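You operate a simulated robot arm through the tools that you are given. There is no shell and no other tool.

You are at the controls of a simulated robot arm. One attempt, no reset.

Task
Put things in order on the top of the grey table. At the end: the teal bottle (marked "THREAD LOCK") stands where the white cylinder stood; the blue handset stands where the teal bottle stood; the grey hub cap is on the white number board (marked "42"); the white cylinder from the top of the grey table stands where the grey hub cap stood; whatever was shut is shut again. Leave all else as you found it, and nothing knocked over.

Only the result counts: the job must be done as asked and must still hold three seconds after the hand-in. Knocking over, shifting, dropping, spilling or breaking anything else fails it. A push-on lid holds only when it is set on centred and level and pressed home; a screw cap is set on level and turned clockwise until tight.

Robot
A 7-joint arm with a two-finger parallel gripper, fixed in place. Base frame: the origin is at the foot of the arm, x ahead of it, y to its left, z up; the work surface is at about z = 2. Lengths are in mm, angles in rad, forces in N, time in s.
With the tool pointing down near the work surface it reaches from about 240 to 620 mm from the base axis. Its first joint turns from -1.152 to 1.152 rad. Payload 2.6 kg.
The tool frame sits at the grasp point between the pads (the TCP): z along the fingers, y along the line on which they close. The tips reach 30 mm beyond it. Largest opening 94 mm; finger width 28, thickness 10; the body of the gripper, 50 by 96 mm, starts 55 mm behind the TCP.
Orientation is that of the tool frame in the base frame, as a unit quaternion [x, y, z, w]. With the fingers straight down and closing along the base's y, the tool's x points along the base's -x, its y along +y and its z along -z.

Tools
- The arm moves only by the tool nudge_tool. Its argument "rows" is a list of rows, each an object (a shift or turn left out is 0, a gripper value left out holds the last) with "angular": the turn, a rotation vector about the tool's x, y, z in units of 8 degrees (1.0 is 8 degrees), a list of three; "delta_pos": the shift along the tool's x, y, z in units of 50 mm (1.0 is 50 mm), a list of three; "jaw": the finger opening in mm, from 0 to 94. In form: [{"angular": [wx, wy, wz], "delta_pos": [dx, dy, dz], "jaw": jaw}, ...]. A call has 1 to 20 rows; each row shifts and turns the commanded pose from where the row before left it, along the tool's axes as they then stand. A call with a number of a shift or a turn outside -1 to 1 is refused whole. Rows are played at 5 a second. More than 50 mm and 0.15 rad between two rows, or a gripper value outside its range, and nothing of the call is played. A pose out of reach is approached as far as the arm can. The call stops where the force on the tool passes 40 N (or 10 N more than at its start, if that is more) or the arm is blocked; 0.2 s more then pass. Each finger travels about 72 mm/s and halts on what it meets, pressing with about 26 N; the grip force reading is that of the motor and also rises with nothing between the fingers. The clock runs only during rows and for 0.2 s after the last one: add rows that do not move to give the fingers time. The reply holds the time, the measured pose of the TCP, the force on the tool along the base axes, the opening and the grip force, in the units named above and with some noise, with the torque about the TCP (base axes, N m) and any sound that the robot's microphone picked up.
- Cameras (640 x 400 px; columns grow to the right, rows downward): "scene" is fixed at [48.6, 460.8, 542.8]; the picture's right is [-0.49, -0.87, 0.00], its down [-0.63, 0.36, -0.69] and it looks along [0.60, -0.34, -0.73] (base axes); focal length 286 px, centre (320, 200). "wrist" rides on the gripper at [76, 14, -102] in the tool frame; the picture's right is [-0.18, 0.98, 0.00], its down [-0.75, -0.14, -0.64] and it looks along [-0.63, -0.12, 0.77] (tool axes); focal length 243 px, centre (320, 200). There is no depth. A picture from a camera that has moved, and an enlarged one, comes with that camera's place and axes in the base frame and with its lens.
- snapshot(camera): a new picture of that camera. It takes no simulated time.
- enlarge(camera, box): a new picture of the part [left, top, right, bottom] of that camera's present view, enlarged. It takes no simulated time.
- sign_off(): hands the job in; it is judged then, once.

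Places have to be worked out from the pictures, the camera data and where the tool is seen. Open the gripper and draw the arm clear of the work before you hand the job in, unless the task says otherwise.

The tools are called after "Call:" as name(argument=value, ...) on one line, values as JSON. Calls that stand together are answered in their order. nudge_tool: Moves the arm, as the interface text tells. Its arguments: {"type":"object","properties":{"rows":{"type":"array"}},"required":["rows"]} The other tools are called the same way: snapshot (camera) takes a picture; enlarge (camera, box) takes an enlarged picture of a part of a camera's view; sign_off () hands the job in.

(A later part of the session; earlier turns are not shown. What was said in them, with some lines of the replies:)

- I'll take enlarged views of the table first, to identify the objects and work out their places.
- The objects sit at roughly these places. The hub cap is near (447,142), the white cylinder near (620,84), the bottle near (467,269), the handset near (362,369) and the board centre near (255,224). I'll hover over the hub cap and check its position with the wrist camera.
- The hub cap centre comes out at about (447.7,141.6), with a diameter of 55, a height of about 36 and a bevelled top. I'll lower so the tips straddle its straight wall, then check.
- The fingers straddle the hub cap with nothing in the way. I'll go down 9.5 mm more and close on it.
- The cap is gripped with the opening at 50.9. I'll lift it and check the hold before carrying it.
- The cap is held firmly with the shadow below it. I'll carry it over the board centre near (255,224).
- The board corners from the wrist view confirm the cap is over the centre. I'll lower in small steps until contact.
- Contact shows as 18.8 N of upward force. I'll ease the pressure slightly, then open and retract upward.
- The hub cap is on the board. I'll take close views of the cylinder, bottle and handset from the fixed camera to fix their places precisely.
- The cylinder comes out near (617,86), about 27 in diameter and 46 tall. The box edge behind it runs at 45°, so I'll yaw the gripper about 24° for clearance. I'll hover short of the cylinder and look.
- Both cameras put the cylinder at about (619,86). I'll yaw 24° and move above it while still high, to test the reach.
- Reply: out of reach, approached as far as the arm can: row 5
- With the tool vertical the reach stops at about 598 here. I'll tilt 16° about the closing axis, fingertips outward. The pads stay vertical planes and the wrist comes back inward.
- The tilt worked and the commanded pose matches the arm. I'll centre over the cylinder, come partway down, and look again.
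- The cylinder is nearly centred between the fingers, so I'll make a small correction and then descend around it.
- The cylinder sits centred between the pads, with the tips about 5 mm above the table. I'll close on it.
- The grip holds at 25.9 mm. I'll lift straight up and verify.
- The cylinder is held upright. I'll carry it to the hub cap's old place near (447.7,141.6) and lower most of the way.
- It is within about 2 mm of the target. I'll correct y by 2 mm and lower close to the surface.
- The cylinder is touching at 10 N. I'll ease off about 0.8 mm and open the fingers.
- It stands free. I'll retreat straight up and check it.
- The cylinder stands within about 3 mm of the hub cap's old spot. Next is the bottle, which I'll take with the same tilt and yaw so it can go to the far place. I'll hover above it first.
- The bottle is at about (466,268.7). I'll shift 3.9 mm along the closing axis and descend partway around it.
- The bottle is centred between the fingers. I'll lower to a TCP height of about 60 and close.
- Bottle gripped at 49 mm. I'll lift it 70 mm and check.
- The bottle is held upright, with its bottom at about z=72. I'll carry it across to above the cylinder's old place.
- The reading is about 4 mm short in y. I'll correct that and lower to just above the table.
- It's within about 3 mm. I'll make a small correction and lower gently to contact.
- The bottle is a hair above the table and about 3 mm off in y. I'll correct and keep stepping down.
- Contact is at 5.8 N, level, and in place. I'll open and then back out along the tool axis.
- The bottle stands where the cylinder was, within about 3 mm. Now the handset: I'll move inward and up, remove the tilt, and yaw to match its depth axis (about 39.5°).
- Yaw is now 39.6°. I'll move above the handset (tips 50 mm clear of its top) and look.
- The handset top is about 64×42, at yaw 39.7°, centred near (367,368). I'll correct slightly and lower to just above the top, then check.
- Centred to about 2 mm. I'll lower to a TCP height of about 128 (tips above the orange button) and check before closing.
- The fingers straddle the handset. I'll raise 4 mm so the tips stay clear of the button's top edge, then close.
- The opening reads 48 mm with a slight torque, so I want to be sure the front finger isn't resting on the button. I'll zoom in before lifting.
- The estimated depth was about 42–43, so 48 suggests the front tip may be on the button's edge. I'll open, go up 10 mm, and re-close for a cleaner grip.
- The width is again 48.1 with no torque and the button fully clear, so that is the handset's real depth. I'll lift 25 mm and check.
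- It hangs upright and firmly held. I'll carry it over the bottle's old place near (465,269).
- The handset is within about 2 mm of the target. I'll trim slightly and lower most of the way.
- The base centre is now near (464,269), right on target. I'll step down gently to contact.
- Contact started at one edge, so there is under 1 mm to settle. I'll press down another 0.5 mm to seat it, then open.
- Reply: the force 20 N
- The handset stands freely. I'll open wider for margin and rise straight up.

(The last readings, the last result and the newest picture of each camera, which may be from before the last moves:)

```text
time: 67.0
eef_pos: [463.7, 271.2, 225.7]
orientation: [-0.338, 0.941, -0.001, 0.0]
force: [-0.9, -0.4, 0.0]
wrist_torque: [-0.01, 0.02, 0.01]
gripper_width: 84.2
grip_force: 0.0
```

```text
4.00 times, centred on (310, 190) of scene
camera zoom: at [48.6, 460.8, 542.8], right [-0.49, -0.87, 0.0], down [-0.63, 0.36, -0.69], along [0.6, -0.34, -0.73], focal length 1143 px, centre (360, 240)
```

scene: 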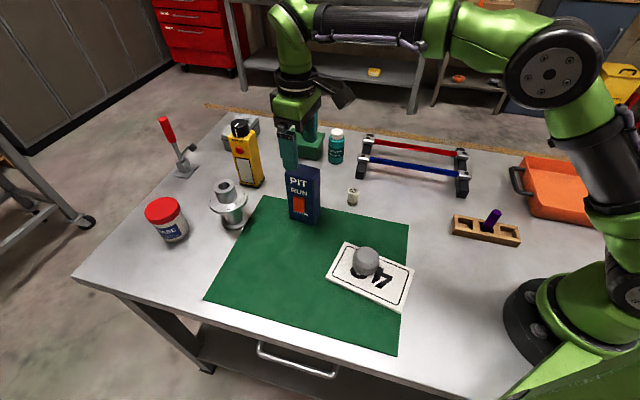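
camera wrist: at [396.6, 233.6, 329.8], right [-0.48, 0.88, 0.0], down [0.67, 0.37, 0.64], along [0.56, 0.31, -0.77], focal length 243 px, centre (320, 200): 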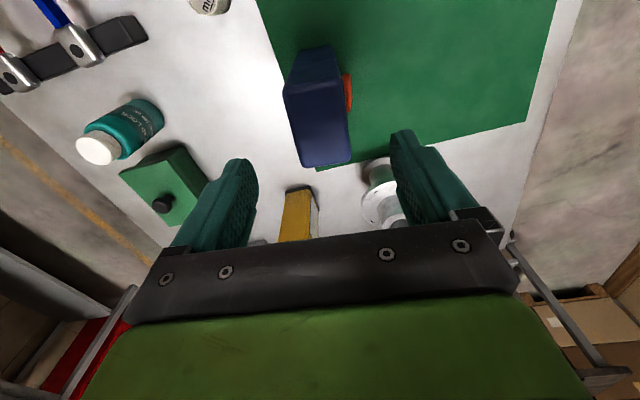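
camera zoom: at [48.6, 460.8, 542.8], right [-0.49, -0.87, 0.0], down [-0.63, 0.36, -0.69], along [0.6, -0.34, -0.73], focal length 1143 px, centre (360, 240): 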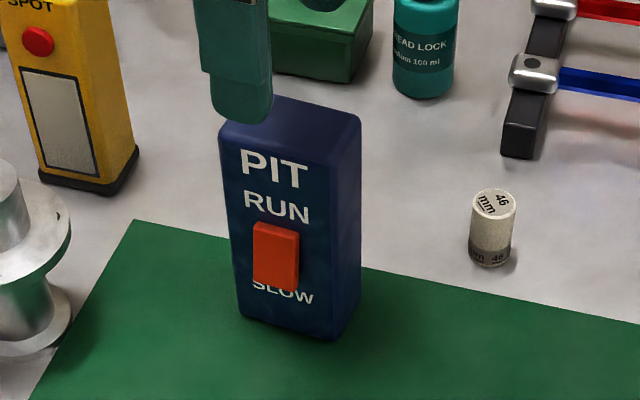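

All items are in place, and the handset stands fully on the mat. I'll withdraw up and toward the base, then do a final check.

Call:
nudge_tool(rows=[{"delta_pos": [0, 0, -0.8]}, {"delta_pos": [0, 0, -0.6]}, {"delta_pos": [0.766, -0.058, 0]}, {"delta_pos": [0.766, -0.058, 0]}, {"delta_pos": [0.766, -0.058, 0]}, {}, {}, {}, {}, {}, {}])

Call:
snapshot(camera="scene")

Call:
enlarge(camera="scene", box=[200, 110, 420, 250])

Call:
enlarge(camera="scene", box=[290, 180, 440, 310])

Call:
snapshot(camera="wrist")

```text
time: 69.4
eef_pos: [383.2, 192.4, 294.3]
orientation: [-0.338, 0.941, 0.0, 0.0]
force: [-0.6, 0.4, -0.2]
wrist_torque: [-0.01, -0.01, 0.0]
gripper_width: 83.8
grip_force: 0.0
```

```text
taken
```

scene: 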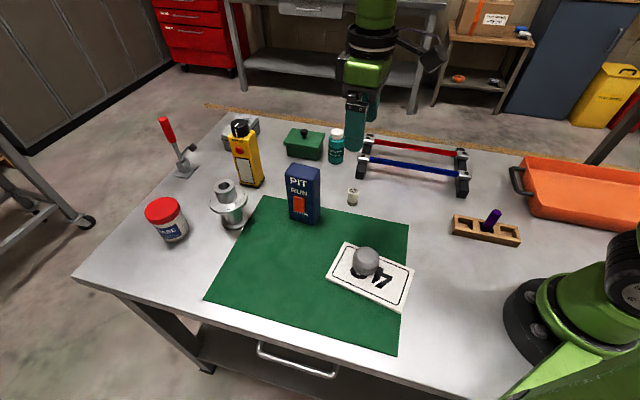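

```text
2.86 times, centred on (310, 180) of scene
camera zoom: at [48.6, 460.8, 542.8], right [-0.49, -0.87, 0.0], down [-0.63, 0.36, -0.69], along [0.6, -0.34, -0.73], focal length 816 px, centre (349, 257)
```

zoom: 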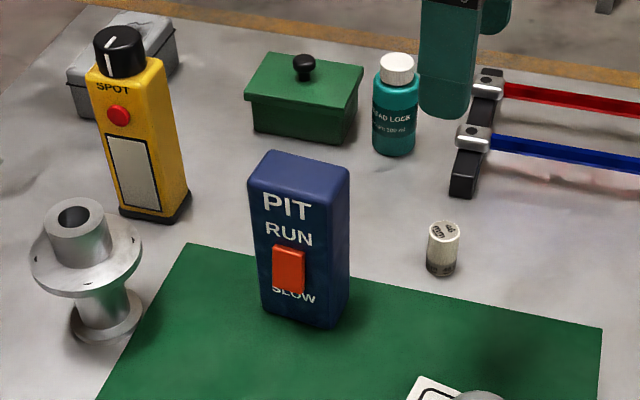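

```text
3.08 times, centred on (365, 245) of scene
camera zoom: at [48.6, 460.8, 542.8], right [-0.49, -0.87, 0.0], down [-0.63, 0.36, -0.69], along [0.6, -0.34, -0.73], focal length 879 px, centre (182, 62)
```

zoom: 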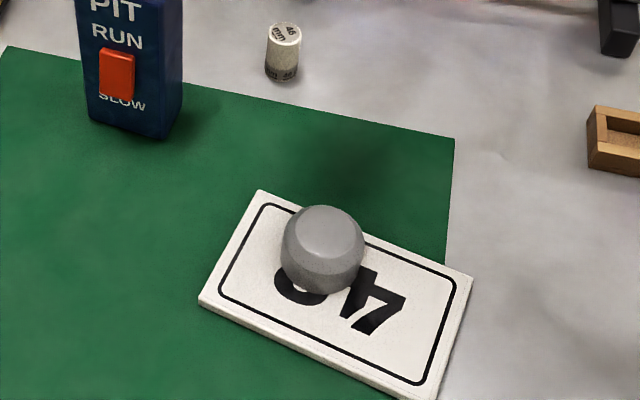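

```text
taken
camera wrist: at [315.5, 155.3, 398.7], right [-0.48, 0.88, 0.0], down [0.67, 0.37, 0.64], along [0.56, 0.31, -0.77], focal length 243 px, centre (320, 200)
```

wrist: 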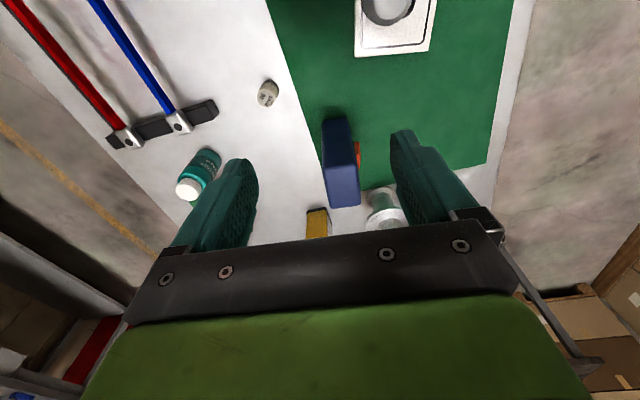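

Everything stands upright in its place: the cap on the board, the cylinder at the cap's old spot, the bottle at the cylinder's, and the handset at the bottle's. Both boxes are still shut and the arm is clear with the gripper open, so I'm handing in.

Call:
sign_off()

```text
The job is handed in.
```

The rearrangement is finished and handed in. All four objects are where you asked, judging by the cameras just before hand-in. I have not seen the judging result.

- **Grey hub cap:** it rests near the centre of the white "42" board.
- **White cylinder:** it stands where the hub cap stood, about 3–4 mm off by my estimate.
- **Teal bottle:** it stands upright where the white cylinder stood, about 2–3 mm off.
- **Blue handset:** it stands where the bottle stood, within about 2 mm, fully on the green mat and facing the same way as before.

I opened nothing, so whatever was shut is still shut. No other object was touched or knocked over. The arm is clear of the table with the gripper open.
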